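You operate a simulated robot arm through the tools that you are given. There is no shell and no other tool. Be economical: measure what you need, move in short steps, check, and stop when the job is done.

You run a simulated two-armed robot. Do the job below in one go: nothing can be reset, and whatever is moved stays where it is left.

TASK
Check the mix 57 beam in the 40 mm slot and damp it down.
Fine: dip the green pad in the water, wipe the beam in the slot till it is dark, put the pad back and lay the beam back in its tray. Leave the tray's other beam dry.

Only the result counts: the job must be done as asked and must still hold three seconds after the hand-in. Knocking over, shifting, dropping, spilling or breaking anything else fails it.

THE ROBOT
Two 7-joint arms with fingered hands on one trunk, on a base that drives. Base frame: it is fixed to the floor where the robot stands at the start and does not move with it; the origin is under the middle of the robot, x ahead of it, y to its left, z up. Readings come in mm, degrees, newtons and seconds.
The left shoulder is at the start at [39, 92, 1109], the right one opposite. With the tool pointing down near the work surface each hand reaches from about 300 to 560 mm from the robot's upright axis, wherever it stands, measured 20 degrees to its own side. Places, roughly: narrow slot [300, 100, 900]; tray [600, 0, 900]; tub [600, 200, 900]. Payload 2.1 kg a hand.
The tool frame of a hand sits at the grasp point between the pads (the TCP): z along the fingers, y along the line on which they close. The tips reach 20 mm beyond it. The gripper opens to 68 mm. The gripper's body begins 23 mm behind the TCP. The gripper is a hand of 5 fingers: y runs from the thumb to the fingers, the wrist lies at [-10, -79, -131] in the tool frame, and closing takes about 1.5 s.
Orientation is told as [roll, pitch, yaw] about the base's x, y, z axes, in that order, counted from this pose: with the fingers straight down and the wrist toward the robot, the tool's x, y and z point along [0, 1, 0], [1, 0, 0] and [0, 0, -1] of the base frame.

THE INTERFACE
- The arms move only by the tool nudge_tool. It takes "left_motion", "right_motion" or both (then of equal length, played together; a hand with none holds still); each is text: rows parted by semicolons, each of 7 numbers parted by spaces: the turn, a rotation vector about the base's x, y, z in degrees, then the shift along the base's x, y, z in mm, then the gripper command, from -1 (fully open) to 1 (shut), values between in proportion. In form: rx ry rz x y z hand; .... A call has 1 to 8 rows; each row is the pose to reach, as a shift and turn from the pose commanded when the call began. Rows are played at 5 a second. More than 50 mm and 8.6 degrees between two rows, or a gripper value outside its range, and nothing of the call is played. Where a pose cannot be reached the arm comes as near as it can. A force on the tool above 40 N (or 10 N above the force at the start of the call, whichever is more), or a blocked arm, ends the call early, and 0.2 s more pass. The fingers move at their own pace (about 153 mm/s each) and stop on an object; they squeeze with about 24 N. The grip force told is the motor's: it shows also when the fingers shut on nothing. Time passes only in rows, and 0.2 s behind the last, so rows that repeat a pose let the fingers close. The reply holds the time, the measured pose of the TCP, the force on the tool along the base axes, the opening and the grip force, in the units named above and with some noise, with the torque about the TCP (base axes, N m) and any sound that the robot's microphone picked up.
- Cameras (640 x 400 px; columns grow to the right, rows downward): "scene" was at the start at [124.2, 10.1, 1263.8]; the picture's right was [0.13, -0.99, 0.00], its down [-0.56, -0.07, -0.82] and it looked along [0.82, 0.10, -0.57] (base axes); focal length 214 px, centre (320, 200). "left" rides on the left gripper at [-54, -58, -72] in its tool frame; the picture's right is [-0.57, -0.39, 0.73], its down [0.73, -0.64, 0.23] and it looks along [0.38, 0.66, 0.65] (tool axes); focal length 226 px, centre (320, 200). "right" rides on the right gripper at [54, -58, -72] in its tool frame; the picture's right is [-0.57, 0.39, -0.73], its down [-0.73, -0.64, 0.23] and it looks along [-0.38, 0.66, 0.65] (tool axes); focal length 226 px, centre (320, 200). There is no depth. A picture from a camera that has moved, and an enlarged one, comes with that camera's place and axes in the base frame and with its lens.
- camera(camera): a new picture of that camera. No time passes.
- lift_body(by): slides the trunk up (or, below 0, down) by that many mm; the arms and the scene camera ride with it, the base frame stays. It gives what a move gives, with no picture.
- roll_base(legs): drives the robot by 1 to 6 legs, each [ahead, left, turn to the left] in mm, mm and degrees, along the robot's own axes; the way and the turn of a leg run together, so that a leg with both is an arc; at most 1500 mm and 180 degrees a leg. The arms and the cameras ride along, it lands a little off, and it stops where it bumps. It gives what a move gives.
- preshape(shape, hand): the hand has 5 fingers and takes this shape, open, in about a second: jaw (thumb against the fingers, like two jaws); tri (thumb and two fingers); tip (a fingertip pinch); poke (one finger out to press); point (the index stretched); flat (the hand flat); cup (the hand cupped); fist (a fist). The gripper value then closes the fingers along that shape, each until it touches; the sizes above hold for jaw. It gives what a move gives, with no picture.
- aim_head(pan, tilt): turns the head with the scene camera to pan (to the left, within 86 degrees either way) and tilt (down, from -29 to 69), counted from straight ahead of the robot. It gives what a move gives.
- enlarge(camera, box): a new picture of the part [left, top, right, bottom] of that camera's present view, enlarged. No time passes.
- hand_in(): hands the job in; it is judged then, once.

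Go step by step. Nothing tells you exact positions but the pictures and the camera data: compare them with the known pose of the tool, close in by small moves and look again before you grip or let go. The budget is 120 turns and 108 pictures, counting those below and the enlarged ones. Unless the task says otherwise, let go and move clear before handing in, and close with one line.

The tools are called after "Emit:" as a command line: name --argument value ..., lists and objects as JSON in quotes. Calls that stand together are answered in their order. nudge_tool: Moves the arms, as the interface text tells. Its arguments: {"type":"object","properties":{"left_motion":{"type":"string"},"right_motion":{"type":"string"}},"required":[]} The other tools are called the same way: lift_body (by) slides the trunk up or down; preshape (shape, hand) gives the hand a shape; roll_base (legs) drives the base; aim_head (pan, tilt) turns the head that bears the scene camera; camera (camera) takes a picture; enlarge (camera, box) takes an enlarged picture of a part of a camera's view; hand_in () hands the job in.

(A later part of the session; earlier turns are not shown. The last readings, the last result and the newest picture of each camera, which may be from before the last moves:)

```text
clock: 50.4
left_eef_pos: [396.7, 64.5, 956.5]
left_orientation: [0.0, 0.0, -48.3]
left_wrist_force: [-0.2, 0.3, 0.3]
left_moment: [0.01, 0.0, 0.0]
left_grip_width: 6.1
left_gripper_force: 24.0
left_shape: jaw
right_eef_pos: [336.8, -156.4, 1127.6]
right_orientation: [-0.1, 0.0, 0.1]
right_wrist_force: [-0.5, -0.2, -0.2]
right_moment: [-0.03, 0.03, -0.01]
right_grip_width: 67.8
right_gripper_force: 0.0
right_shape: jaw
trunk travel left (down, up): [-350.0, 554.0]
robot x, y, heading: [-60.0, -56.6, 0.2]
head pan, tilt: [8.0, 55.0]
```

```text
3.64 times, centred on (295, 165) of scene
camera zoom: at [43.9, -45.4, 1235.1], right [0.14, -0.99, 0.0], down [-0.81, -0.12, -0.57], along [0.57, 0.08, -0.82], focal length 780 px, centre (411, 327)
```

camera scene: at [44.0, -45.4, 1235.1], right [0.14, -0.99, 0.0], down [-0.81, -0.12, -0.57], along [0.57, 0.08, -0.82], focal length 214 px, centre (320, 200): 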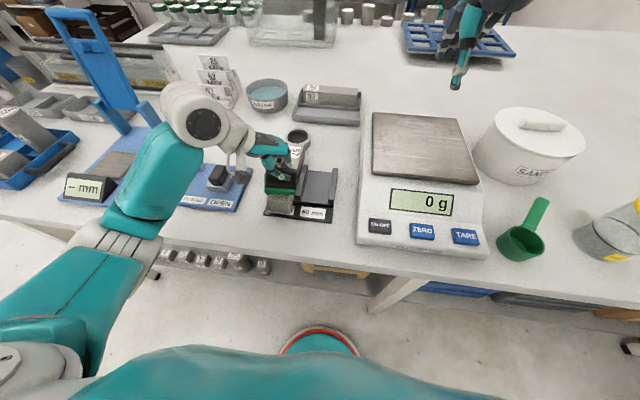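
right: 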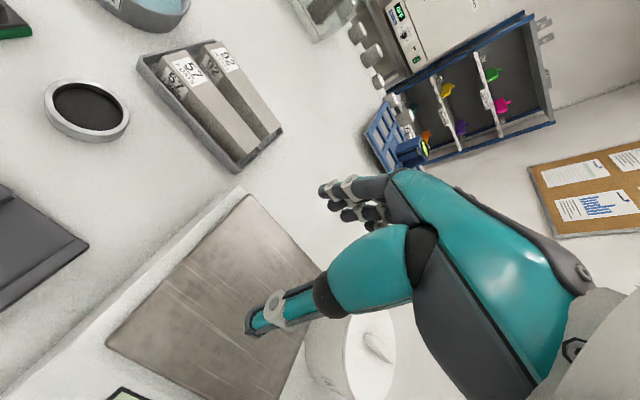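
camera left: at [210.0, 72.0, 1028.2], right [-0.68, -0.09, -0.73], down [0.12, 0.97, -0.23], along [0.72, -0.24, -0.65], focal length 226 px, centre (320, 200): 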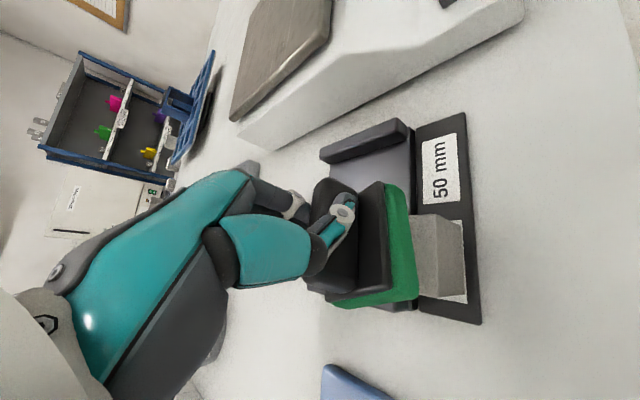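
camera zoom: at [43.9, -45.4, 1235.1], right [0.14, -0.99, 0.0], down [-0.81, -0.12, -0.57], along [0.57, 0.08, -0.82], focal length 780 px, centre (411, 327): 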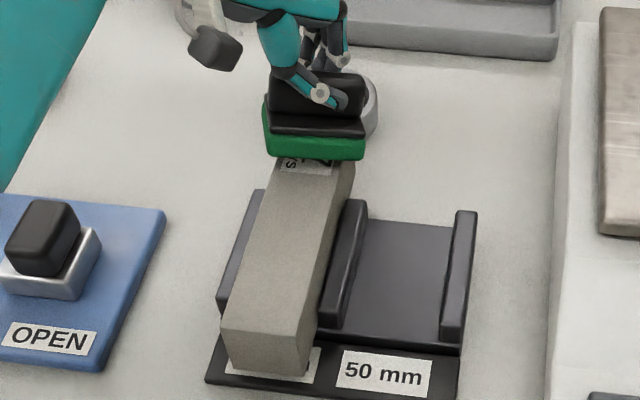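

The beam is getting darker, but contact has become light. I'll press a little more in the supported part and keep wiping.

Emit:
nudge_tool --left_motion "0 0 0 -20 0 -1.5 1; 0 0 0 -40 0 -2.5 1; 0 0 0 -60 0 -2.5 1; 0 0 0 -80 0 -2.5 1; 0 0 0 -100 0 -2 1; 0 0 0 -115 0 -1.3 1; 0 0 0 -125 0 -0.8 1; 0 0 0 -100 0 -2 1"

Emit:
nudge_tool --left_motion "0 0 0 20 0 -0.5 1; 0 0 0 40 0 -0.5 1; 0 0 0 60 0 -0.5 1; 0 0 0 80 0 0 1; 0 0 0 98 0 1.2 1; 0 0 0 80 0 0 1; 0 0 0 60 0 -0.5 1; 0 0 0 40 0 -0.5 1"

Emit:
nudge_tool --left_motion "0 0 0 -20 0 0 1; 0 0 0 -40 0 0 1; 0 0 0 -55 0 0.7 1; 0 0 0 -65 0 1 1; 0 0 0 -40 0 0 1; 0 0 0 -10 0 0 1; 0 0 0 25 0 0 1; 0 0 0 58 0 1 1"

Emit:
enlarge --camera "scene" --box '[240, 80, 380, 220]'

Emit:
camera --camera "left"

```text
clock: 52.2
left_eef_pos: [297.2, 64.5, 955.4]
left_orientation: [0.0, 0.1, -48.3]
left_wrist_force: [-1.0, -0.9, 2.0]
left_moment: [-0.08, -0.01, -0.03]
left_grip_width: 5.9
left_gripper_force: 23.9
left_shape: jaw
right_eef_pos: [337.1, -156.8, 1128.1]
right_orientation: [0.0, 0.0, 0.1]
right_wrist_force: [-0.1, 0.3, -0.6]
right_moment: [0.01, -0.03, -0.02]
right_grip_width: 67.6
right_gripper_force: 0.0
right_shape: jaw
trunk travel left (down, up): [-350.0, 554.0]
robot x, y, heading: [-62.1, -53.6, 0.4]
head pan, tilt: [8.0, 55.0]
```

```text
clock: 54.0
left_eef_pos: [335.7, 64.0, 956.3]
left_orientation: [0.0, -0.1, -48.2]
left_wrist_force: [0.3, 0.4, 2.4]
left_moment: [-0.06, -0.13, 0.02]
left_grip_width: 6.2
left_gripper_force: 24.4
left_shape: jaw
right_eef_pos: [337.2, -156.6, 1128.3]
right_orientation: [0.0, 0.0, 0.2]
right_wrist_force: [0.2, -1.0, 0.2]
right_moment: [0.01, 0.02, 0.0]
right_grip_width: 67.7
right_gripper_force: 0.0
right_shape: jaw
trunk travel left (down, up): [-350.0, 554.0]
robot x, y, heading: [-66.3, -53.4, 0.4]
head pan, tilt: [8.0, 55.0]
```

```text
clock: 55.8
left_eef_pos: [395.2, 65.1, 955.5]
left_orientation: [0.0, 0.0, -48.4]
left_wrist_force: [-0.1, 0.1, -0.3]
left_moment: [-0.02, 0.01, 0.03]
left_grip_width: 5.7
left_gripper_force: 24.6
left_shape: jaw
right_eef_pos: [337.5, -157.8, 1128.0]
right_orientation: [0.0, 0.0, 0.1]
right_wrist_force: [-0.5, -0.9, -0.5]
right_moment: [0.01, -0.05, 0.01]
right_grip_width: 67.8
right_gripper_force: 0.1
right_shape: jaw
trunk travel left (down, up): [-350.0, 554.0]
robot x, y, heading: [-65.0, -53.5, 0.3]
head pan, tilt: [8.0, 55.0]
```

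```text
2.86 times, centred on (310, 150) of scene
camera zoom: at [44.0, -45.4, 1235.1], right [0.14, -0.99, 0.0], down [-0.81, -0.12, -0.57], along [0.57, 0.08, -0.82], focal length 613 px, centre (349, 343)
```

zoom: 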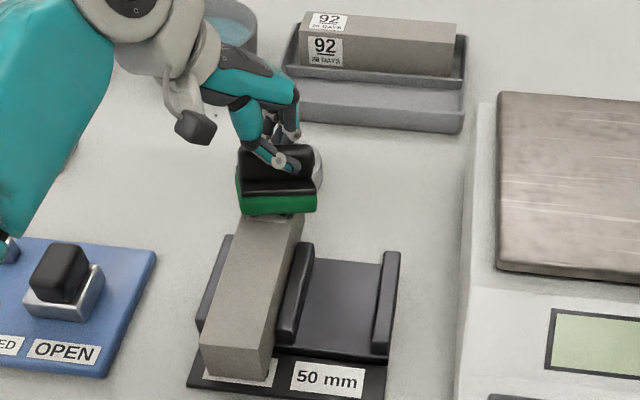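

```text
39 pictures are left
camera left: at [315.9, 71.9, 1027.0], right [-0.68, -0.09, -0.73], down [0.12, 0.97, -0.23], along [0.72, -0.24, -0.65], focal length 226 px, centre (320, 200)
```

left: 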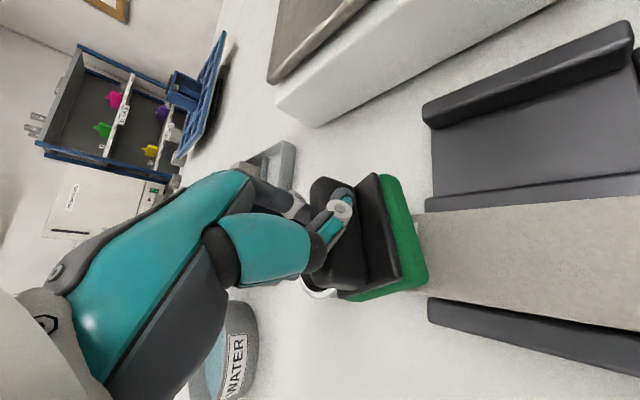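

I need to judge the darkening properly, so I'll zoom in on the beam.

Emit:
enlarge --camera "scene" --box '[280, 140, 330, 215]'

Emit:
enlarge --camera "left" --box '[380, 150, 640, 350]'

```text
5.33 times, centred on (305, 178) of scene
camera zoom: at [44.0, -45.4, 1235.1], right [0.14, -0.99, 0.0], down [-0.81, -0.12, -0.57], along [0.57, 0.08, -0.82], focal length 1144 px, centre (400, 320)
```

zoom: 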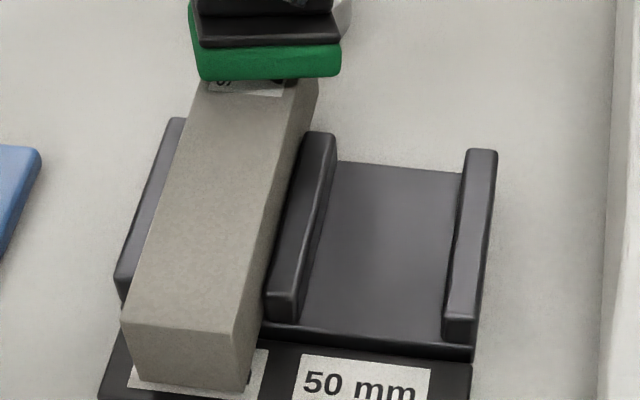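

```text
2.00 times, centred on (510, 250) of left
camera zoom: at [315.9, 71.9, 1027.0], right [-0.68, -0.09, -0.73], down [0.12, 0.97, -0.23], along [0.72, -0.24, -0.65], focal length 452 px, centre (-60, 100)
```

zoom: 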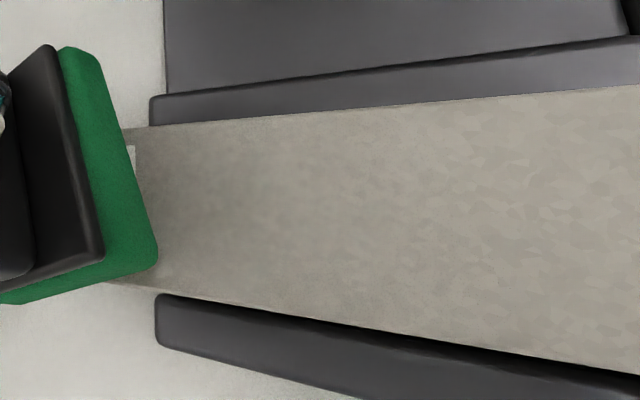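

The colour change is faint so far. I'll wipe the supported stretch with a firmer press (about 10–15 N) and compare.

Emit:
nudge_tool --left_motion "0 0 0 -25 0 -2 1; 0 0 0 -35 0 -4 1; 0 0 0 -50 0 -4 1; 0 0 0 -65 0 -4 1; 0 0 0 -80 0 -4 1; 0 0 0 -95 0 -3.5 1; 0 0 0 -80 0 -4 1; 0 0 0 -65 0 -4 1"

Emit:
nudge_tool --left_motion "0 0 0 15 0 -0.5 1; 0 0 0 30 0 -0.5 1; 0 0 0 15 0 -0.5 1; 0 0 0 0 0 -0.5 1; 0 0 0 -15 0 -0.5 1; 0 0 0 -30 0 -0.2 1; 0 0 0 0 0 -0.5 1; 0 0 0 40 0 0.5 1"

Emit:
enlarge --camera "scene" --box '[240, 80, 380, 220]'

```text
clock: 57.6
left_eef_pos: [328.5, 64.1, 952.4]
left_orientation: [0.0, 0.0, -48.3]
left_wrist_force: [-3.8, 0.1, 7.9]
left_moment: [-0.16, -0.04, -0.02]
left_grip_width: 6.0
left_gripper_force: 23.9
left_shape: jaw
right_eef_pos: [336.8, -156.8, 1128.2]
right_orientation: [0.0, 0.0, 0.1]
right_wrist_force: [0.1, 0.1, -0.3]
right_moment: [-0.01, -0.03, 0.0]
right_grip_width: 67.7
right_gripper_force: 0.0
right_shape: jaw
trunk travel left (down, up): [-350.0, 554.0]
robot x, y, heading: [-65.5, -54.6, 0.1]
head pan, tilt: [8.0, 55.0]
```

```text
clock: 59.4
left_eef_pos: [367.3, 64.5, 951.8]
left_orientation: [0.0, 0.1, -48.3]
left_wrist_force: [-1.7, -0.5, 6.5]
left_moment: [-0.1, -0.04, -0.04]
left_grip_width: 6.3
left_gripper_force: 23.9
left_shape: jaw
right_eef_pos: [336.5, -157.6, 1128.5]
right_orientation: [0.1, 0.0, 0.1]
right_wrist_force: [0.4, -0.8, 0.2]
right_moment: [0.0, -0.01, -0.04]
right_grip_width: 67.6
right_gripper_force: 0.1
right_shape: jaw
trunk travel left (down, up): [-350.0, 554.0]
robot x, y, heading: [-62.0, -56.1, 0.1]
head pan, tilt: [8.0, 55.0]
```

```text
2.86 times, centred on (310, 150) of scene
camera zoom: at [43.1, -45.6, 1235.1], right [0.14, -0.99, 0.0], down [-0.81, -0.12, -0.57], along [0.57, 0.08, -0.82], focal length 613 px, centre (349, 343)
```

zoom: 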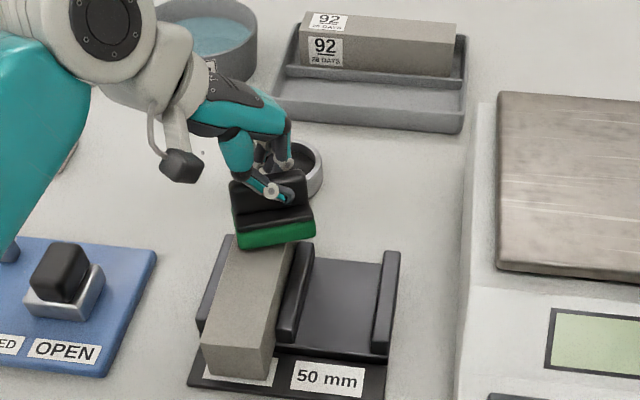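

The beam hasn't darkened, so the pad did not take up water properly; in the dip its near edge caught the sloping near wall. I'll lift off, square the hand, drive back in slightly further and redo the dip more centrally.

Emit:
nudge_tool --left_motion "0 0 0 0 0 10 1; 0 0 0 0 0 38 1; 0 0 8.3 -5 0 38 1; 0 0 16.6 -10 0 38 1; 0 0 25 -15 0 38 1; 0 0 33.3 -20 0 38 1; 0 0 41.6 -25 0 38 1; 0 0 50 -30 0 38 1"

Emit:
roll_base --legs '[[0, 130, 0], [131, 0, 0]]'

Emit:
camera --camera "scene"

Emit:
enlarge --camera "left" --box '[220, 100, 520, 325]'

```text
clock: 61.2
left_eef_pos: [338.8, 64.5, 991.0]
left_orientation: [0.0, 0.0, 2.0]
left_wrist_force: [0.1, -0.1, -0.9]
left_moment: [0.0, -0.02, 0.01]
left_grip_width: 5.9
left_gripper_force: 23.6
left_shape: jaw
right_eef_pos: [337.7, -156.8, 1128.5]
right_orientation: [0.0, 0.0, 0.1]
right_wrist_force: [0.5, 0.0, -0.4]
right_moment: [0.01, -0.01, -0.02]
right_grip_width: 67.5
right_gripper_force: 0.1
right_shape: jaw
trunk travel left (down, up): [-350.0, 554.0]
robot x, y, heading: [-64.4, -53.1, 0.2]
head pan, tilt: [8.0, 55.0]
```

```text
clock: 63.4
left_eef_pos: [471.2, 193.7, 990.0]
left_orientation: [0.0, 0.1, 1.7]
left_wrist_force: [-0.2, -0.2, -1.2]
left_moment: [0.01, -0.01, -0.04]
left_grip_width: 5.8
left_gripper_force: 23.9
left_shape: jaw
right_eef_pos: [470.4, -27.5, 1128.8]
right_orientation: [0.0, 0.0, 0.2]
right_wrist_force: [-0.5, 0.1, -0.5]
right_moment: [0.01, 0.04, -0.01]
right_grip_width: 67.6
right_gripper_force: 0.1
right_shape: jaw
trunk travel left (down, up): [-350.0, 554.0]
robot x, y, heading: [68.9, 76.7, 0.4]
head pan, tilt: [8.0, 55.0]
```

```text
35 pictures are left
camera scene: at [176.2, 84.2, 1235.1], right [0.14, -0.99, 0.0], down [-0.81, -0.12, -0.57], along [0.57, 0.08, -0.82], focal length 214 px, centre (320, 200)
```

scene: 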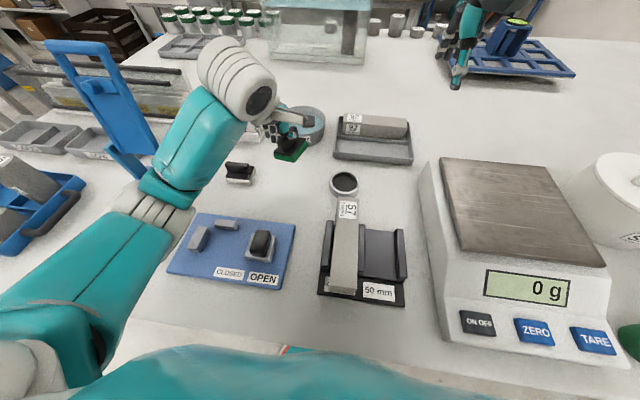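

```text
1.78 times, centred on (370, 212) of left
camera zoom: at [415.3, 138.5, 1061.1], right [-0.37, -0.58, -0.73], down [-0.66, 0.71, -0.23], along [0.65, 0.4, -0.65], focal length 402 px, centre (231, 178)
```

zoom: 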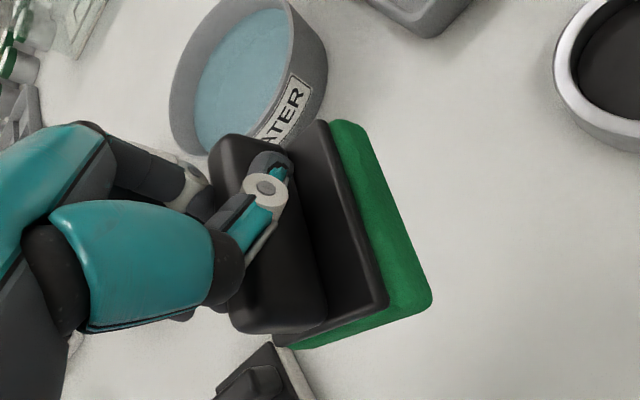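

The pad now hangs with its long side nearly along x and its centre about (+7,-8) mm from the TCP; the beam is indeed still dry. I'll tilt 12° forward and extend so the pad is over the tub's centre.

Emit:
nudge_tool --left_motion "0 -2 0 40 3 5 1; 0 -4 0 80 6 10 1; 0 -8 0 110 9 10 1; 0 -12 0 130 9 10 1; 0 -12 0 145 9 10 1; 0 -12 0 155 9 10 1; 0 -12 0 155 9 10 1"

Emit:
enlarge --camera "scene" --box '[250, 60, 370, 160]'

Emit:
enlarge --camera "left" --box '[220, 100, 520, 325]'

```text
clock: 65.0
left_eef_pos: [626.8, 201.8, 999.6]
left_orientation: [-0.2, -12.0, 1.7]
left_wrist_force: [0.6, -0.5, -0.2]
left_moment: [0.01, -0.04, -0.03]
left_grip_width: 5.7
left_gripper_force: 24.0
left_shape: jaw
right_eef_pos: [469.5, -27.1, 1127.2]
right_orientation: [0.0, 0.0, 0.1]
right_wrist_force: [0.1, -0.8, -1.0]
right_moment: [-0.02, 0.02, 0.01]
right_grip_width: 67.7
right_gripper_force: 0.1
right_shape: jaw
trunk travel left (down, up): [-350.0, 554.0]
robot x, y, heading: [65.9, 71.8, 0.1]
head pan, tilt: [8.0, 55.0]
```

```text
4.00 times, centred on (310, 110) of scene
camera zoom: at [176.1, 84.1, 1235.1], right [0.14, -0.99, 0.0], down [-0.81, -0.12, -0.57], along [0.57, 0.08, -0.82], focal length 858 px, centre (360, 560)
```

zoom: 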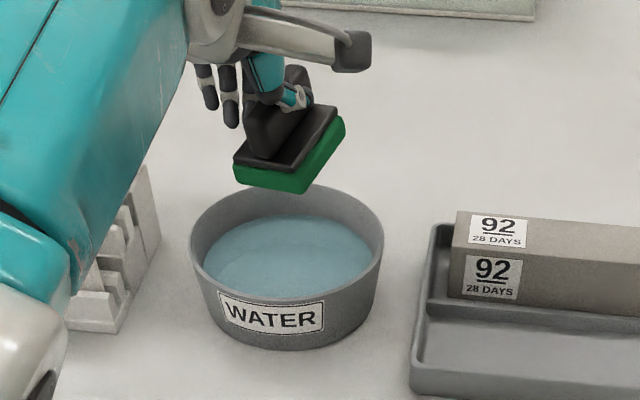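

```text
1.78 times, centred on (370, 212) of left
camera zoom: at [556.3, 147.2, 1057.8], right [-0.21, -0.58, -0.79], down [-0.6, 0.71, -0.36], along [0.77, 0.4, -0.5], focal length 402 px, centre (231, 178)
```

zoom: 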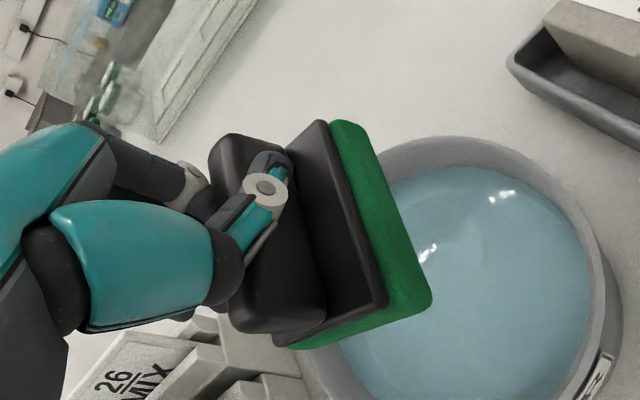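

The pad's centre, at about (648,193), now matches the tub's centre (647,197). I'll lower 62 mm by the trunk and check.

Emit:
lift_body --by -62

Emit:
enlarge --camera "scene" --box '[250, 50, 370, 150]'

```text
clock: 66.0
left_eef_pos: [626.0, 203.9, 937.3]
left_orientation: [-0.4, -12.0, 1.6]
left_wrist_force: [-0.3, 0.1, -0.6]
left_moment: [0.0, -0.02, -0.01]
left_grip_width: 5.7
left_gripper_force: 24.5
left_shape: jaw
right_eef_pos: [468.6, -28.2, 1065.3]
right_orientation: [0.1, 0.0, 0.1]
right_wrist_force: [-0.1, -0.7, 0.0]
right_moment: [0.02, -0.06, -0.03]
right_grip_width: 67.8
right_gripper_force: 0.2
right_shape: jaw
trunk travel left (down, up): [-288.0, 616.0]
robot x, y, heading: [68.4, 76.7, 0.3]
head pan, tilt: [8.0, 55.0]
```

```text
4.00 times, centred on (310, 100) of scene
camera zoom: at [185.4, 84.2, 1172.6], right [0.14, -0.99, 0.0], down [-0.81, -0.12, -0.57], along [0.57, 0.08, -0.82], focal length 858 px, centre (360, 600)
```

zoom: 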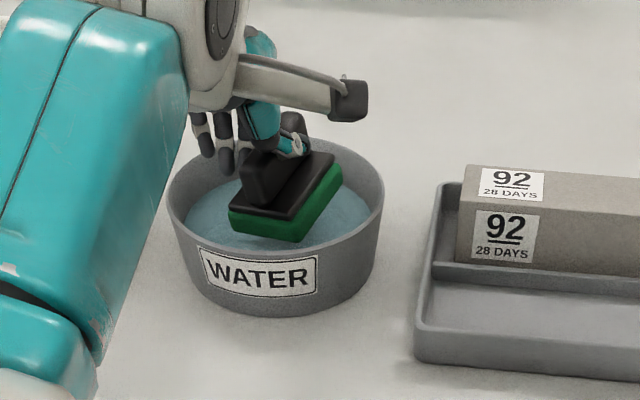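

The pad is inside with clearance and no force. I'll lower 14 mm more into the water and watch the force.

Emit:
lift_body --by -14

Emit:
enlarge --camera "scene" --box '[250, 50, 370, 150]'

```text
clock: 66.6
left_eef_pos: [627.0, 203.3, 924.1]
left_orientation: [-0.3, -12.0, 1.6]
left_wrist_force: [0.1, -0.8, -1.0]
left_moment: [0.0, -0.03, 0.01]
left_grip_width: 5.9
left_gripper_force: 24.3
left_shape: jaw
right_eef_pos: [469.7, -28.2, 1052.3]
right_orientation: [0.1, 0.0, 0.1]
right_wrist_force: [0.4, -0.5, -0.3]
right_moment: [0.03, -0.02, 0.0]
right_grip_width: 67.9
right_gripper_force: 0.1
right_shape: jaw
trunk travel left (down, up): [-274.0, 630.0]
robot x, y, heading: [72.1, 76.4, 0.3]
head pan, tilt: [8.0, 55.0]
```

```text
4.00 times, centred on (310, 100) of scene
camera zoom: at [187.8, 84.2, 1158.4], right [0.14, -0.99, 0.0], down [-0.81, -0.12, -0.57], along [0.57, 0.08, -0.82], focal length 858 px, centre (360, 600)
```

zoom: 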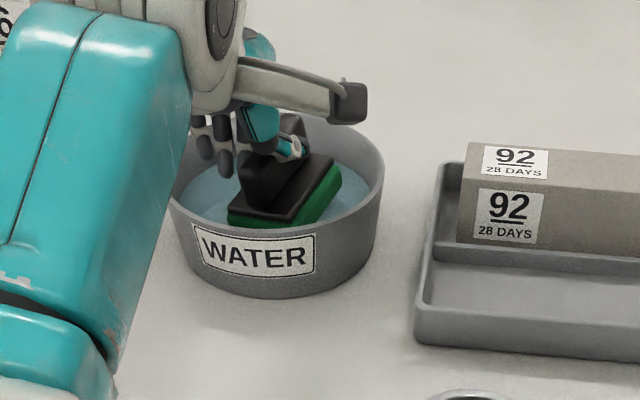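

The pad is entering the water freely and the green is darkening. I'll go 6 mm deeper and hold for a second.

Emit:
lift_body --by -6

Emit:
nudge_tool --left_motion "0 0 0 0 0 0 1; 0 0 0 0 0 0 1; 0 0 0 0 0 0 1; 0 0 0 0 0 0 1; 0 0 0 0 0 0 1; 0 0 0 0 0 0 1"

Emit:
lift_body --by 82

Emit:
enlarge --camera "scene" --box '[250, 60, 370, 160]'

```text
clock: 67.2
left_eef_pos: [626.3, 203.6, 918.5]
left_orientation: [-0.3, -11.9, 1.7]
left_wrist_force: [0.6, -0.6, -0.8]
left_moment: [0.04, -0.04, 0.0]
left_grip_width: 6.0
left_gripper_force: 23.7
left_shape: jaw
right_eef_pos: [470.0, -27.8, 1045.8]
right_orientation: [0.0, 0.1, 0.1]
right_wrist_force: [0.5, 0.4, 0.3]
right_moment: [0.06, 0.01, -0.01]
right_grip_width: 67.7
right_gripper_force: 0.1
right_shape: jaw
trunk travel left (down, up): [-268.0, 636.0]
robot x, y, heading: [66.9, 72.9, 0.1]
head pan, tilt: [8.0, 55.0]
```

```text
clock: 68.5
left_eef_pos: [625.5, 202.5, 918.1]
left_orientation: [-0.4, -12.0, 1.8]
left_wrist_force: [-0.9, 0.3, 0.4]
left_moment: [0.04, 0.01, 0.02]
left_grip_width: 6.0
left_gripper_force: 24.0
left_shape: jaw
right_eef_pos: [470.0, -28.1, 1045.7]
right_orientation: [-0.1, 0.0, 0.1]
right_wrist_force: [-0.2, -0.6, 0.5]
right_moment: [0.03, -0.01, -0.01]
right_grip_width: 67.7
right_gripper_force: 0.0
right_shape: jaw
trunk travel left (down, up): [-268.0, 636.0]
robot x, y, heading: [66.4, 74.4, 0.2]
head pan, tilt: [8.0, 55.0]
```

```text
clock: 69.7
left_eef_pos: [626.8, 203.2, 1000.7]
left_orientation: [-0.3, -12.0, 1.7]
left_wrist_force: [-1.0, -0.3, -0.3]
left_moment: [0.01, -0.02, -0.01]
left_grip_width: 5.8
left_gripper_force: 24.1
left_shape: jaw
right_eef_pos: [469.7, -26.8, 1127.7]
right_orientation: [0.0, 0.0, 0.1]
right_wrist_force: [0.3, -0.9, 0.7]
right_moment: [0.03, 0.02, 0.02]
right_grip_width: 67.9
right_gripper_force: 0.0
right_shape: jaw
trunk travel left (down, up): [-350.0, 554.0]
robot x, y, heading: [69.2, 75.9, -0.0]
head pan, tilt: [8.0, 55.0]
```

```text
4.00 times, centred on (310, 110) of scene
camera zoom: at [176.3, 84.2, 1235.1], right [0.14, -0.99, 0.0], down [-0.81, -0.12, -0.57], along [0.57, 0.08, -0.82], focal length 858 px, centre (360, 560)
```

zoom: 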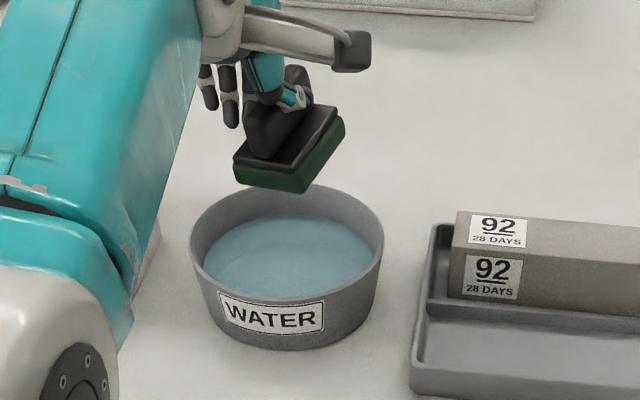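

The green is clearly darker now, so the pad is wet and the tub is undisturbed. I'll return to the slot side along the same path, straighten the hand, and turn it so the pad lies across the beam.

Emit:
roll_base --legs '[[-131, 0, 0], [0, -130, 0]]'

Emit:
nudge_tool --left_motion "0 4 0 -30 0 0 1; 0 8 0 -60 0 0 1; 0 12 0 -90 0 0 1; 0 12 0 -125 0 -5 1; 0 12 0 -158 0 -10 1"

Emit:
nudge_tool --left_motion "0 0 -8.4 0 0 0 1; 0 0 -16.8 0 0 0 1; 0 0 -25.2 0 0 0 1; 0 0 -33.6 0 0 0 1; 0 0 -42 0 0 0 1; 0 0 -50.4 0 0 0 1; 0 0 -58.8 0 0 0 1; 0 0 -67.2 0 0 0 1"

Emit:
nudge_tool --left_motion "0 0 -5 0 0 0 1; 0 0 -10 0 0 -10 1; 0 0 -10 0 0 -10 1"

Emit:
enlarge --camera "scene" --box '[220, 100, 360, 230]'

Emit:
camera --camera "left"

```text
clock: 71.9
left_eef_pos: [495.4, 73.8, 1000.0]
left_orientation: [-0.2, -12.0, 1.7]
left_wrist_force: [-0.5, -0.1, -0.9]
left_moment: [0.02, 0.01, 0.0]
left_grip_width: 6.0
left_gripper_force: 23.9
left_shape: jaw
right_eef_pos: [339.8, -157.5, 1128.2]
right_orientation: [0.1, -0.1, 0.0]
right_wrist_force: [0.9, 0.1, -0.1]
right_moment: [0.0, 0.03, 0.03]
right_grip_width: 68.0
right_gripper_force: 0.2
right_shape: jaw
trunk travel left (down, up): [-350.0, 554.0]
robot x, y, heading: [-66.2, -58.2, 0.1]
head pan, tilt: [8.0, 55.0]
```

```text
clock: 73.1
left_eef_pos: [337.8, 73.3, 990.1]
left_orientation: [0.1, 0.1, 1.7]
left_wrist_force: [-0.4, -0.2, -1.5]
left_moment: [-0.03, -0.04, -0.01]
left_grip_width: 5.7
left_gripper_force: 24.3
left_shape: jaw
right_eef_pos: [339.0, -158.2, 1127.9]
right_orientation: [0.0, 0.0, 0.0]
right_wrist_force: [0.0, 0.2, -0.1]
right_moment: [-0.02, -0.01, -0.01]
right_grip_width: 67.9
right_gripper_force: 0.1
right_shape: jaw
trunk travel left (down, up): [-350.0, 554.0]
robot x, y, heading: [-61.3, -55.8, 0.0]
head pan, tilt: [8.0, 55.0]
```

```text
clock: 74.9
left_eef_pos: [337.7, 73.2, 989.3]
left_orientation: [0.0, -0.1, -65.5]
left_wrist_force: [-0.1, 0.4, -0.8]
left_moment: [0.02, 0.01, 0.03]
left_grip_width: 5.8
left_gripper_force: 24.2
left_shape: jaw
right_eef_pos: [340.0, -158.5, 1128.3]
right_orientation: [-0.1, 0.0, 0.0]
right_wrist_force: [0.7, -0.4, -0.4]
right_moment: [-0.01, -0.01, 0.04]
right_grip_width: 67.6
right_gripper_force: 0.2
right_shape: jaw
trunk travel left (down, up): [-350.0, 554.0]
robot x, y, heading: [-64.1, -56.3, -0.1]
head pan, tilt: [8.0, 55.0]
```

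```text
clock: 75.7
left_eef_pos: [338.0, 72.6, 979.7]
left_orientation: [0.0, 0.0, -75.5]
left_wrist_force: [0.3, -0.1, -0.7]
left_moment: [-0.01, -0.01, 0.03]
left_grip_width: 5.9
left_gripper_force: 24.3
left_shape: jaw
right_eef_pos: [339.1, -157.7, 1128.7]
right_orientation: [-0.1, -0.1, 0.1]
right_wrist_force: [-0.2, -0.1, 0.6]
right_moment: [0.0, -0.03, -0.02]
right_grip_width: 67.9
right_gripper_force: 0.1
right_shape: jaw
trunk travel left (down, up): [-350.0, 554.0]
robot x, y, heading: [-63.7, -52.1, -0.0]
head pan, tilt: [8.0, 55.0]
```

```text
3.08 times, centred on (290, 165) of scene
camera zoom: at [45.8, -46.1, 1235.1], right [0.14, -0.99, 0.0], down [-0.81, -0.12, -0.57], along [0.57, 0.08, -0.82], focal length 660 px, centre (412, 308)
```

zoom: 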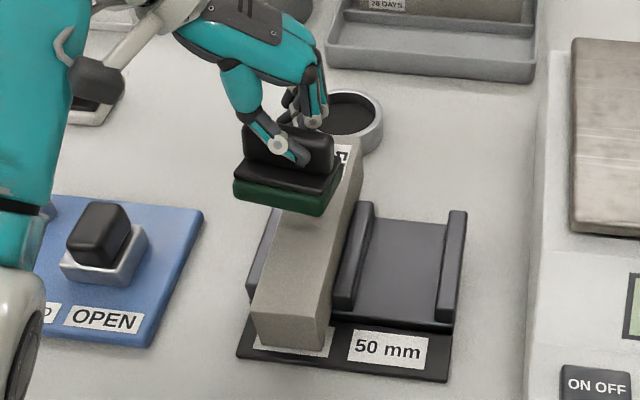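

```text
27 pictures are left
camera left: at [271.1, 116.2, 1051.3], right [-0.65, 0.23, -0.73], down [0.55, 0.8, -0.23], along [0.53, -0.55, -0.65], focal length 226 px, centre (320, 200)
```

left: 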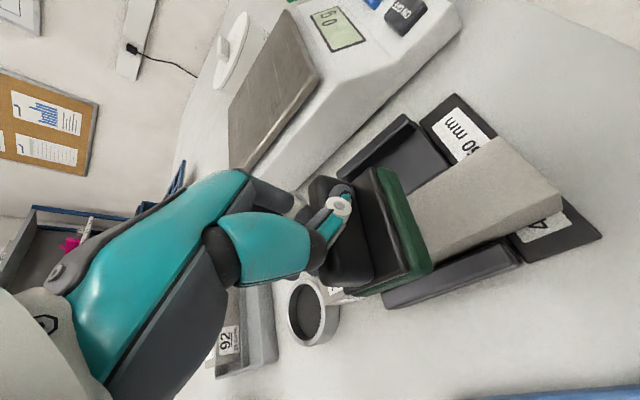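

The pad is square to the beam but about 12 mm left. I'll shift it over and lower to a light contact.

Emit:
nudge_tool --left_motion "0 0 0 0 -12 -8 1; 0 0 0 0 -12 -18 1; 0 0 0 0 -12 -24 1; 0 0 0 0 -12 -26 1; 0 0 0 0 -12 -26 1"

```text
clock: 76.9
left_eef_pos: [336.7, 60.7, 953.8]
left_orientation: [0.0, 0.0, -75.5]
left_wrist_force: [-0.5, 0.2, 0.3]
left_moment: [0.0, 0.0, -0.02]
left_grip_width: 5.8
left_gripper_force: 24.4
left_shape: jaw
right_eef_pos: [339.5, -157.3, 1128.2]
right_orientation: [0.0, 0.0, 0.1]
right_wrist_force: [0.3, -0.3, 0.9]
right_moment: [0.02, -0.02, -0.02]
right_grip_width: 67.9
right_gripper_force: 0.0
right_shape: jaw
trunk travel left (down, up): [-350.0, 554.0]
robot x, y, heading: [-60.8, -53.7, -0.0]
head pan, tilt: [8.0, 55.0]
```

The pad is just touching. I'll press about 2 mm more and sweep the supported stretch.

Emit:
nudge_tool --left_motion "0 0 0 0 0 -2 1; 0 0 0 -12 0 -2.5 1; 0 0 0 -26 0 -2.5 1; 0 0 0 -40 0 -2.3 1; 0 0 0 -26 0 -2.5 1; 0 0 0 -12 0 -2.5 1; 0 0 0 0 0 -2.5 1; 0 0 0 14 0 -2.5 1"

Emit:
enlarge --camera "scene" --box '[220, 100, 360, 230]'

```text
clock: 78.7
left_eef_pos: [350.9, 60.5, 952.3]
left_orientation: [0.1, 0.0, -75.5]
left_wrist_force: [-3.5, 0.5, 10.3]
left_moment: [-0.1, 0.05, -0.05]
left_grip_width: 5.9
left_gripper_force: 24.4
left_shape: jaw
right_eef_pos: [337.3, -157.7, 1129.5]
right_orientation: [-0.1, -0.1, 0.1]
right_wrist_force: [0.0, 1.2, -0.4]
right_moment: [-0.01, 0.0, 0.02]
right_grip_width: 67.8
right_gripper_force: 0.2
right_shape: jaw
trunk travel left (down, up): [-350.0, 554.0]
robot x, y, heading: [-58.1, -54.6, 0.3]
head pan, tilt: [8.0, 55.0]
```

```text
3.08 times, centred on (290, 165) of scene
camera zoom: at [44.4, -46.3, 1235.3], right [0.14, -0.99, 0.0], down [-0.81, -0.12, -0.57], along [0.57, 0.08, -0.82], focal length 660 px, centre (412, 308)
```

zoom: 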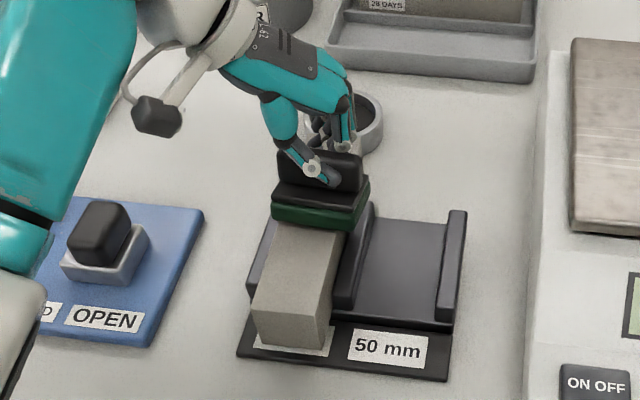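

Contact is good and covers the full width. I'll do several passes, keeping the ends light.

Emit:
nudge_tool --left_motion "0 0 0 14 0 0.3 1; 0 0 0 28 0 0.8 1; 0 0 0 42 0 1.5 1; 0 0 0 20 0 0.5 1; 0 0 0 0 0 0 1; 0 0 0 -25 0 0 1; 0 0 0 -50 0 0.3 1; 0 0 0 -70 0 1.2 1"

Emit:
nudge_tool --left_motion "0 0 0 -8 0 0 1; 0 0 0 10 0 -0.8 1; 0 0 0 30 0 -1.3 1; 0 0 0 50 0 -1.3 1; 0 0 0 70 0 -1.3 1; 0 0 0 90 0 -0.6 1; 0 0 0 105 0 0 1; 0 0 0 115 0 0.3 1"

Emit:
enlarge --camera "scene" --box '[220, 70, 380, 230]'

```text
clock: 80.5
left_eef_pos: [281.2, 59.8, 951.7]
left_orientation: [0.0, 0.1, -75.5]
left_wrist_force: [0.6, 0.6, 2.2]
left_moment: [-0.03, -0.05, 0.01]
left_grip_width: 5.9
left_gripper_force: 24.4
left_shape: jaw
right_eef_pos: [339.4, -158.7, 1127.9]
right_orientation: [0.1, 0.0, 0.2]
right_wrist_force: [0.0, 0.0, 0.1]
right_moment: [0.01, 0.02, -0.01]
right_grip_width: 67.5
right_gripper_force: 0.1
right_shape: jaw
trunk travel left (down, up): [-350.0, 554.0]
robot x, y, heading: [-64.8, -56.5, 0.2]
head pan, tilt: [8.0, 55.0]
```

```text
clock: 82.3
left_eef_pos: [395.7, 60.1, 951.9]
left_orientation: [0.0, 0.1, -75.5]
left_wrist_force: [-0.2, -0.1, -1.3]
left_moment: [-0.02, 0.0, -0.03]
left_grip_width: 5.5
left_gripper_force: 23.8
left_shape: jaw
right_eef_pos: [339.5, -156.6, 1128.2]
right_orientation: [-0.1, 0.0, 0.1]
right_wrist_force: [-0.3, -0.1, -0.2]
right_moment: [0.02, 0.01, 0.03]
right_grip_width: 67.6
right_gripper_force: 0.1
right_shape: jaw
trunk travel left (down, up): [-350.0, 554.0]
robot x, y, heading: [-60.4, -53.1, 0.2]
head pan, tilt: [8.0, 55.0]
```

```text
2.50 times, centred on (300, 150) of scene
camera zoom: at [45.8, -46.2, 1235.1], right [0.14, -0.99, 0.0], down [-0.81, -0.12, -0.57], along [0.57, 0.08, -0.82], focal length 536 px, centre (370, 325)
```

zoom: 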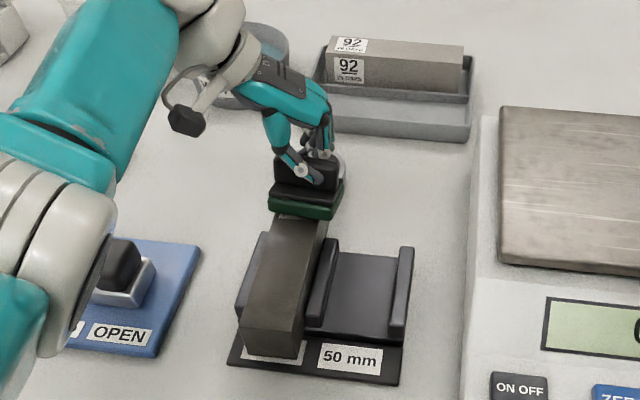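

Now the beam has clearly turned dark. I'll make another couple of passes so it is even, including both ends.

Emit:
nudge_tool --left_motion "0 0 0 -10 0 -1 1; 0 0 0 -30 0 -1.8 1; 0 0 0 -50 0 -1.8 1; 0 0 0 -70 0 -1.8 1; 0 0 0 -90 0 -1.8 1; 0 0 0 -105 0 -1.2 1; 0 0 0 -115 0 -0.6 1; 0 0 0 -123 0 -0.3 1"

Emit:
nudge_tool --left_motion "0 0 0 15 0 -1 1; 0 0 0 35 0 -1.8 1; 0 0 0 55 0 -1.8 1; 0 0 0 75 0 -1.8 1; 0 0 0 95 0 -1.3 1; 0 0 0 115 0 -0.8 1; 0 0 0 123 0 -0.5 1; 0 0 0 130 0 -0.3 1"

Emit:
nudge_tool --left_motion "0 0 0 -15 0 -1 1; 0 0 0 -35 0 -1.3 1; 0 0 0 -55 0 -1.3 1; 0 0 0 -75 0 -1.3 1; 0 0 0 -95 0 -1.3 1; 0 0 0 -110 0 -0.6 1; 0 0 0 -120 0 0 1; 0 0 0 -80 0 30 1"

Emit:
nudge_tool --left_motion "0 0 0 0 35 10 1; 0 0 0 0 75 15 1; 0 0 0 0 115 15 1; 0 0 0 0 115 15 1"

Emit:
enlarge --camera "scene" --box '[240, 100, 360, 230]'

Emit:
camera --camera "left"

```text
clock: 84.1
left_eef_pos: [274.5, 61.5, 952.2]
left_orientation: [-0.1, 0.0, -75.5]
left_wrist_force: [0.1, -0.5, -0.1]
left_moment: [-0.03, -0.02, 0.0]
left_grip_width: 5.6
left_gripper_force: 23.7
left_shape: jaw
right_eef_pos: [338.7, -158.0, 1128.9]
right_orientation: [-0.1, 0.0, 0.2]
right_wrist_force: [-0.1, -0.6, -0.6]
right_moment: [-0.02, 0.0, 0.01]
right_grip_width: 67.8
right_gripper_force: 0.1
right_shape: jaw
trunk travel left (down, up): [-350.0, 554.0]
robot x, y, heading: [-64.4, -56.4, 0.3]
head pan, tilt: [8.0, 55.0]
```

```text
clock: 85.9
left_eef_pos: [404.4, 61.6, 951.5]
left_orientation: [0.2, 0.1, -75.5]
left_wrist_force: [-0.4, 0.5, 1.8]
left_moment: [-0.03, 0.03, 0.01]
left_grip_width: 5.6
left_gripper_force: 24.2
left_shape: jaw
right_eef_pos: [339.2, -156.8, 1128.2]
right_orientation: [-0.1, 0.1, 0.1]
right_wrist_force: [0.3, 0.0, -0.6]
right_moment: [0.0, -0.05, 0.01]
right_grip_width: 67.7
right_gripper_force: 0.1
right_shape: jaw
trunk travel left (down, up): [-350.0, 554.0]
robot x, y, heading: [-62.9, -54.9, 0.1]
head pan, tilt: [8.0, 55.0]
```

```text
clock: 87.7
left_eef_pos: [323.4, 61.8, 982.8]
left_orientation: [0.0, 0.0, -75.3]
left_wrist_force: [-0.2, 0.4, 0.6]
left_moment: [0.02, -0.01, 0.01]
left_grip_width: 5.6
left_gripper_force: 24.1
left_shape: jaw
right_eef_pos: [339.0, -158.0, 1128.2]
right_orientation: [0.0, 0.0, 0.1]
right_wrist_force: [-0.2, 1.0, 0.4]
right_moment: [-0.02, -0.01, 0.0]
right_grip_width: 67.8
right_gripper_force: 0.1
right_shape: jaw
trunk travel left (down, up): [-350.0, 554.0]
robot x, y, heading: [-64.9, -54.0, 0.0]
head pan, tilt: [8.0, 55.0]
```

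```text
clock: 88.7
left_eef_pos: [324.1, 176.6, 996.4]
left_orientation: [0.1, 0.0, -75.5]
left_wrist_force: [0.1, -0.2, -0.4]
left_moment: [-0.02, -0.01, 0.0]
left_grip_width: 5.3
left_gripper_force: 24.5
left_shape: jaw
right_eef_pos: [339.0, -157.3, 1128.4]
right_orientation: [0.0, 0.0, 0.2]
right_wrist_force: [0.2, 0.0, 0.3]
right_moment: [-0.01, -0.03, 0.03]
right_grip_width: 67.6
right_gripper_force: 0.0
right_shape: jaw
trunk travel left (down, up): [-350.0, 554.0]
robot x, y, heading: [-61.7, -56.9, 0.3]
head pan, tilt: [8.0, 55.0]
```

```text
3.08 times, centred on (300, 165) of scene
camera zoom: at [45.7, -46.0, 1235.1], right [0.14, -0.99, 0.0], down [-0.81, -0.12, -0.57], along [0.57, 0.08, -0.82], focal length 660 px, centre (382, 308)
```

zoom: 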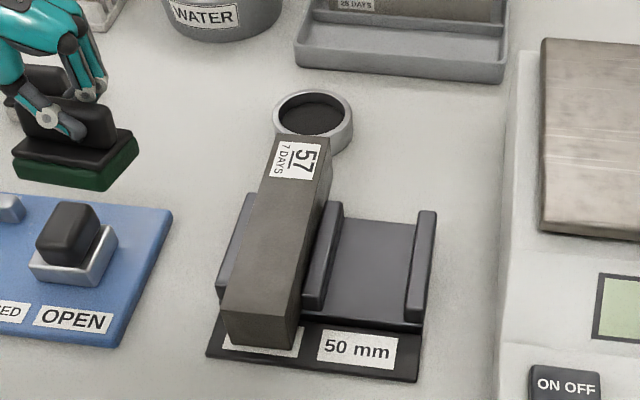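

```text
23 pictures are left
camera left: at [257.0, 219.9, 1068.6], right [-0.65, 0.23, -0.73], down [0.55, 0.8, -0.23], along [0.53, -0.55, -0.65], focal length 226 px, centre (320, 200)
```

left: 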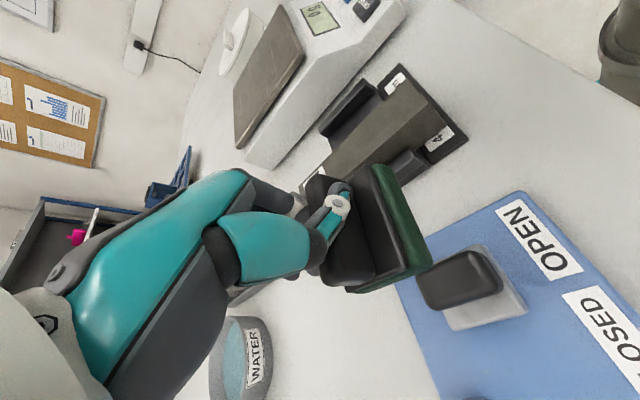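

The beam is evenly dark over its whole top, and the white labels are still readable. Now I'll return the pad: drive toward its spot and hover over it.

Emit:
roll_base --legs '[[105, 60, 0]]'

Emit:
nudge_tool --left_motion "0 0 3 20 -20 -20 1; 0 0 6 40 -40 -40 1; 0 0 7 50 -42 -65 1; 0 0 7 50 -42 -65 1"

Emit:
enlarge --camera "scene" --box '[200, 80, 360, 200]'

Emit:
camera --camera "left"

```text
clock: 89.9
left_eef_pos: [428.6, 235.6, 996.9]
left_orientation: [0.0, 0.0, -75.5]
left_wrist_force: [0.5, 0.1, -0.7]
left_moment: [0.01, -0.02, -0.04]
left_grip_width: 5.4
left_gripper_force: 24.3
left_shape: jaw
right_eef_pos: [445.0, -96.6, 1128.5]
right_orientation: [0.0, 0.0, 0.1]
right_wrist_force: [0.3, -0.1, 0.2]
right_moment: [-0.02, 0.0, 0.0]
right_grip_width: 67.7
right_gripper_force: 0.0
right_shape: jaw
trunk travel left (down, up): [-350.0, 554.0]
robot x, y, heading: [43.9, 2.6, 0.2]
head pan, tilt: [8.0, 55.0]
```

```text
clock: 90.9
left_eef_pos: [479.7, 193.9, 931.4]
left_orientation: [0.0, 0.0, -68.5]
left_wrist_force: [-0.3, -0.2, 0.0]
left_moment: [0.01, 0.0, 0.02]
left_grip_width: 5.5
left_gripper_force: 24.0
left_shape: jaw
right_eef_pos: [443.9, -97.6, 1127.7]
right_orientation: [0.0, -0.1, 0.0]
right_wrist_force: [-0.4, 0.4, 0.3]
right_moment: [-0.02, -0.02, 0.0]
right_grip_width: 67.8
right_gripper_force: 0.0
right_shape: jaw
trunk travel left (down, up): [-350.0, 554.0]
robot x, y, heading: [43.6, 5.5, 0.3]
head pan, tilt: [8.0, 55.0]
```

```text
3.33 times, centred on (280, 140) of scene
camera zoom: at [150.8, 14.0, 1235.1], right [0.14, -0.99, 0.0], down [-0.81, -0.12, -0.57], along [0.57, 0.08, -0.82], focal length 715 px, centre (453, 400)
```

zoom: 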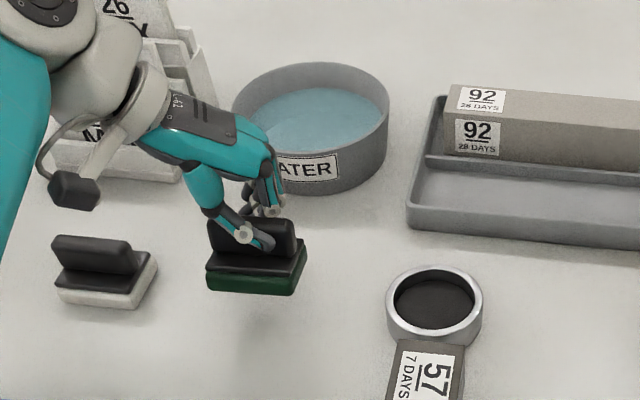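

```text
21 pictures are left
camera left: at [408.1, 228.8, 1002.9], right [-0.67, 0.15, -0.73], down [0.45, 0.86, -0.23], along [0.59, -0.48, -0.65], focal length 226 px, centre (320, 200)
```

left: 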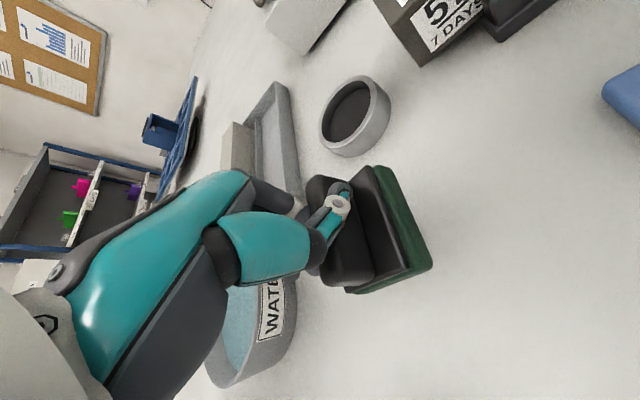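

The pad is within about 4 mm of its original spot. I'll trim that and lower it to the table.

Emit:
nudge_tool --left_motion "0 0 2 -3.5 -3 -10 1; 0 0 2 -3.5 -3 -20 1; 0 0 2 -3.5 -3 -26 1; 0 0 2 -3.5 -3 -28 1; 0 0 2 -3.5 -3 -28 1"

```text
clock: 92.1
left_eef_pos: [475.3, 191.2, 903.7]
left_orientation: [0.0, 0.0, -66.4]
left_wrist_force: [0.0, 0.7, 0.1]
left_moment: [-0.03, 0.01, 0.04]
left_grip_width: 5.6
left_gripper_force: 23.9
left_shape: jaw
right_eef_pos: [443.6, -96.7, 1128.1]
right_orientation: [-0.1, 0.1, 0.0]
right_wrist_force: [0.4, 0.1, 0.1]
right_moment: [-0.04, 0.01, 0.01]
right_grip_width: 67.8
right_gripper_force: 0.1
right_shape: jaw
trunk travel left (down, up): [-350.0, 554.0]
robot x, y, heading: [43.4, 8.5, -0.1]
head pan, tilt: [8.0, 55.0]
```

Emit:
nudge_tool --left_motion "0 0 0 0 0 -1.5 1; 0 0 0 0 0 -2.5 1; 0 0 0 0 0 -2.5 1"

```text
clock: 92.9
left_eef_pos: [475.0, 191.6, 901.8]
left_orientation: [0.0, 0.0, -66.4]
left_wrist_force: [0.0, 0.3, -0.9]
left_moment: [0.01, -0.01, 0.04]
left_grip_width: 5.8
left_gripper_force: 23.1
left_shape: jaw
right_eef_pos: [443.5, -97.5, 1129.8]
right_orientation: [0.1, -0.1, 0.1]
right_wrist_force: [-1.0, -0.7, -0.2]
right_moment: [0.0, 0.0, 0.02]
right_grip_width: 67.8
right_gripper_force: 0.0
right_shape: jaw
trunk travel left (down, up): [-350.0, 554.0]
robot x, y, heading: [42.0, 7.2, -0.0]
head pan, tilt: [8.0, 55.0]
```

There's no contact yet, so I'll continue down gently in small steps.

Emit:
nudge_tool --left_motion "0 0 0 0 0 -1 1; 0 0 0 0 0 -2 1; 0 0 0 0 0 -2.5 1; 0 0 0 0 0 -2.5 1"

Emit:
enlarge --camera "scene" --box '[230, 120, 310, 190]'

```text
clock: 93.9
left_eef_pos: [475.6, 190.9, 899.0]
left_orientation: [0.1, 0.0, -66.4]
left_wrist_force: [-0.3, 1.6, 2.6]
left_moment: [-0.02, -0.05, -0.01]
left_grip_width: 5.5
left_gripper_force: 24.1
left_shape: jaw
right_eef_pos: [443.0, -96.3, 1129.3]
right_orientation: [0.0, -0.1, 0.0]
right_wrist_force: [-0.4, -0.3, 0.4]
right_moment: [0.0, -0.04, 0.01]
right_grip_width: 67.7
right_gripper_force: 0.1
right_shape: jaw
trunk travel left (down, up): [-350.0, 554.0]
robot x, y, heading: [42.8, 6.5, 0.1]
head pan, tilt: [8.0, 55.0]
```

```text
5.71 times, centred on (270, 155) of scene
camera zoom: at [150.5, 14.0, 1235.2], right [0.14, -0.99, 0.0], down [-0.81, -0.12, -0.57], along [0.57, 0.08, -0.82], focal length 1226 px, centre (606, 457)
```

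zoom: 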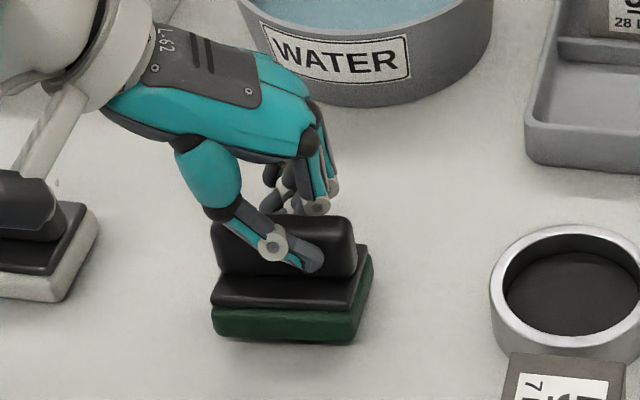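

It has touched down at TCP z 899. I'll release and lift straight up.

Emit:
nudge_tool --left_motion "0 0 0 0 0 0.5 0.5; 0 0 0 0 0 0.5 -0.3; 0 0 0 0 0 0.5 -0.3; 0 0 0 0 0 0.5 -0.3; 0 0 0 0 0 25 -0.3; 0 0 0 0 0 60 -0.3; 0 0 0 0 0 90 -0.3; 0 0 0 0 0 110 -0.3"

Emit:
enlarge --camera "scene" --box '[200, 80, 360, 200]'

```text
clock: 95.7
left_eef_pos: [476.0, 192.1, 1010.6]
left_orientation: [-0.1, -0.1, -66.5]
left_wrist_force: [0.2, 0.2, -0.3]
left_moment: [0.02, 0.01, 0.0]
left_grip_width: 43.8
left_gripper_force: 0.0
left_shape: jaw
right_eef_pos: [443.7, -97.7, 1128.2]
right_orientation: [0.0, 0.0, 0.2]
right_wrist_force: [0.3, -0.9, 1.5]
right_moment: [0.02, -0.01, 0.03]
right_grip_width: 67.6
right_gripper_force: 0.1
right_shape: jaw
trunk travel left (down, up): [-350.0, 554.0]
robot x, y, heading: [40.6, 7.5, 0.2]
head pan, tilt: [8.0, 55.0]
```

```text
3.33 times, centred on (280, 140) of scene
camera zoom: at [150.8, 13.9, 1235.1], right [0.14, -0.99, 0.0], down [-0.81, -0.12, -0.57], along [0.57, 0.08, -0.82], focal length 715 px, centre (453, 400)
```

zoom: 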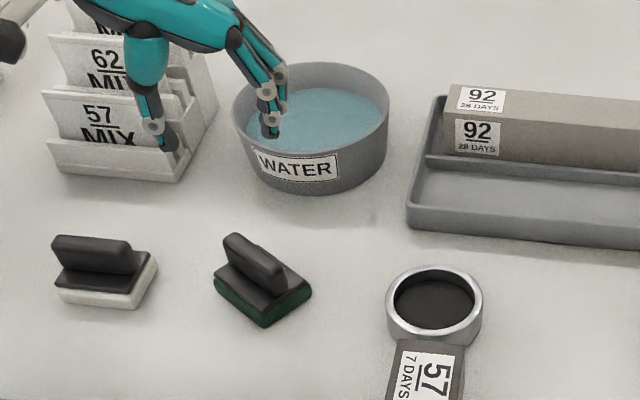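

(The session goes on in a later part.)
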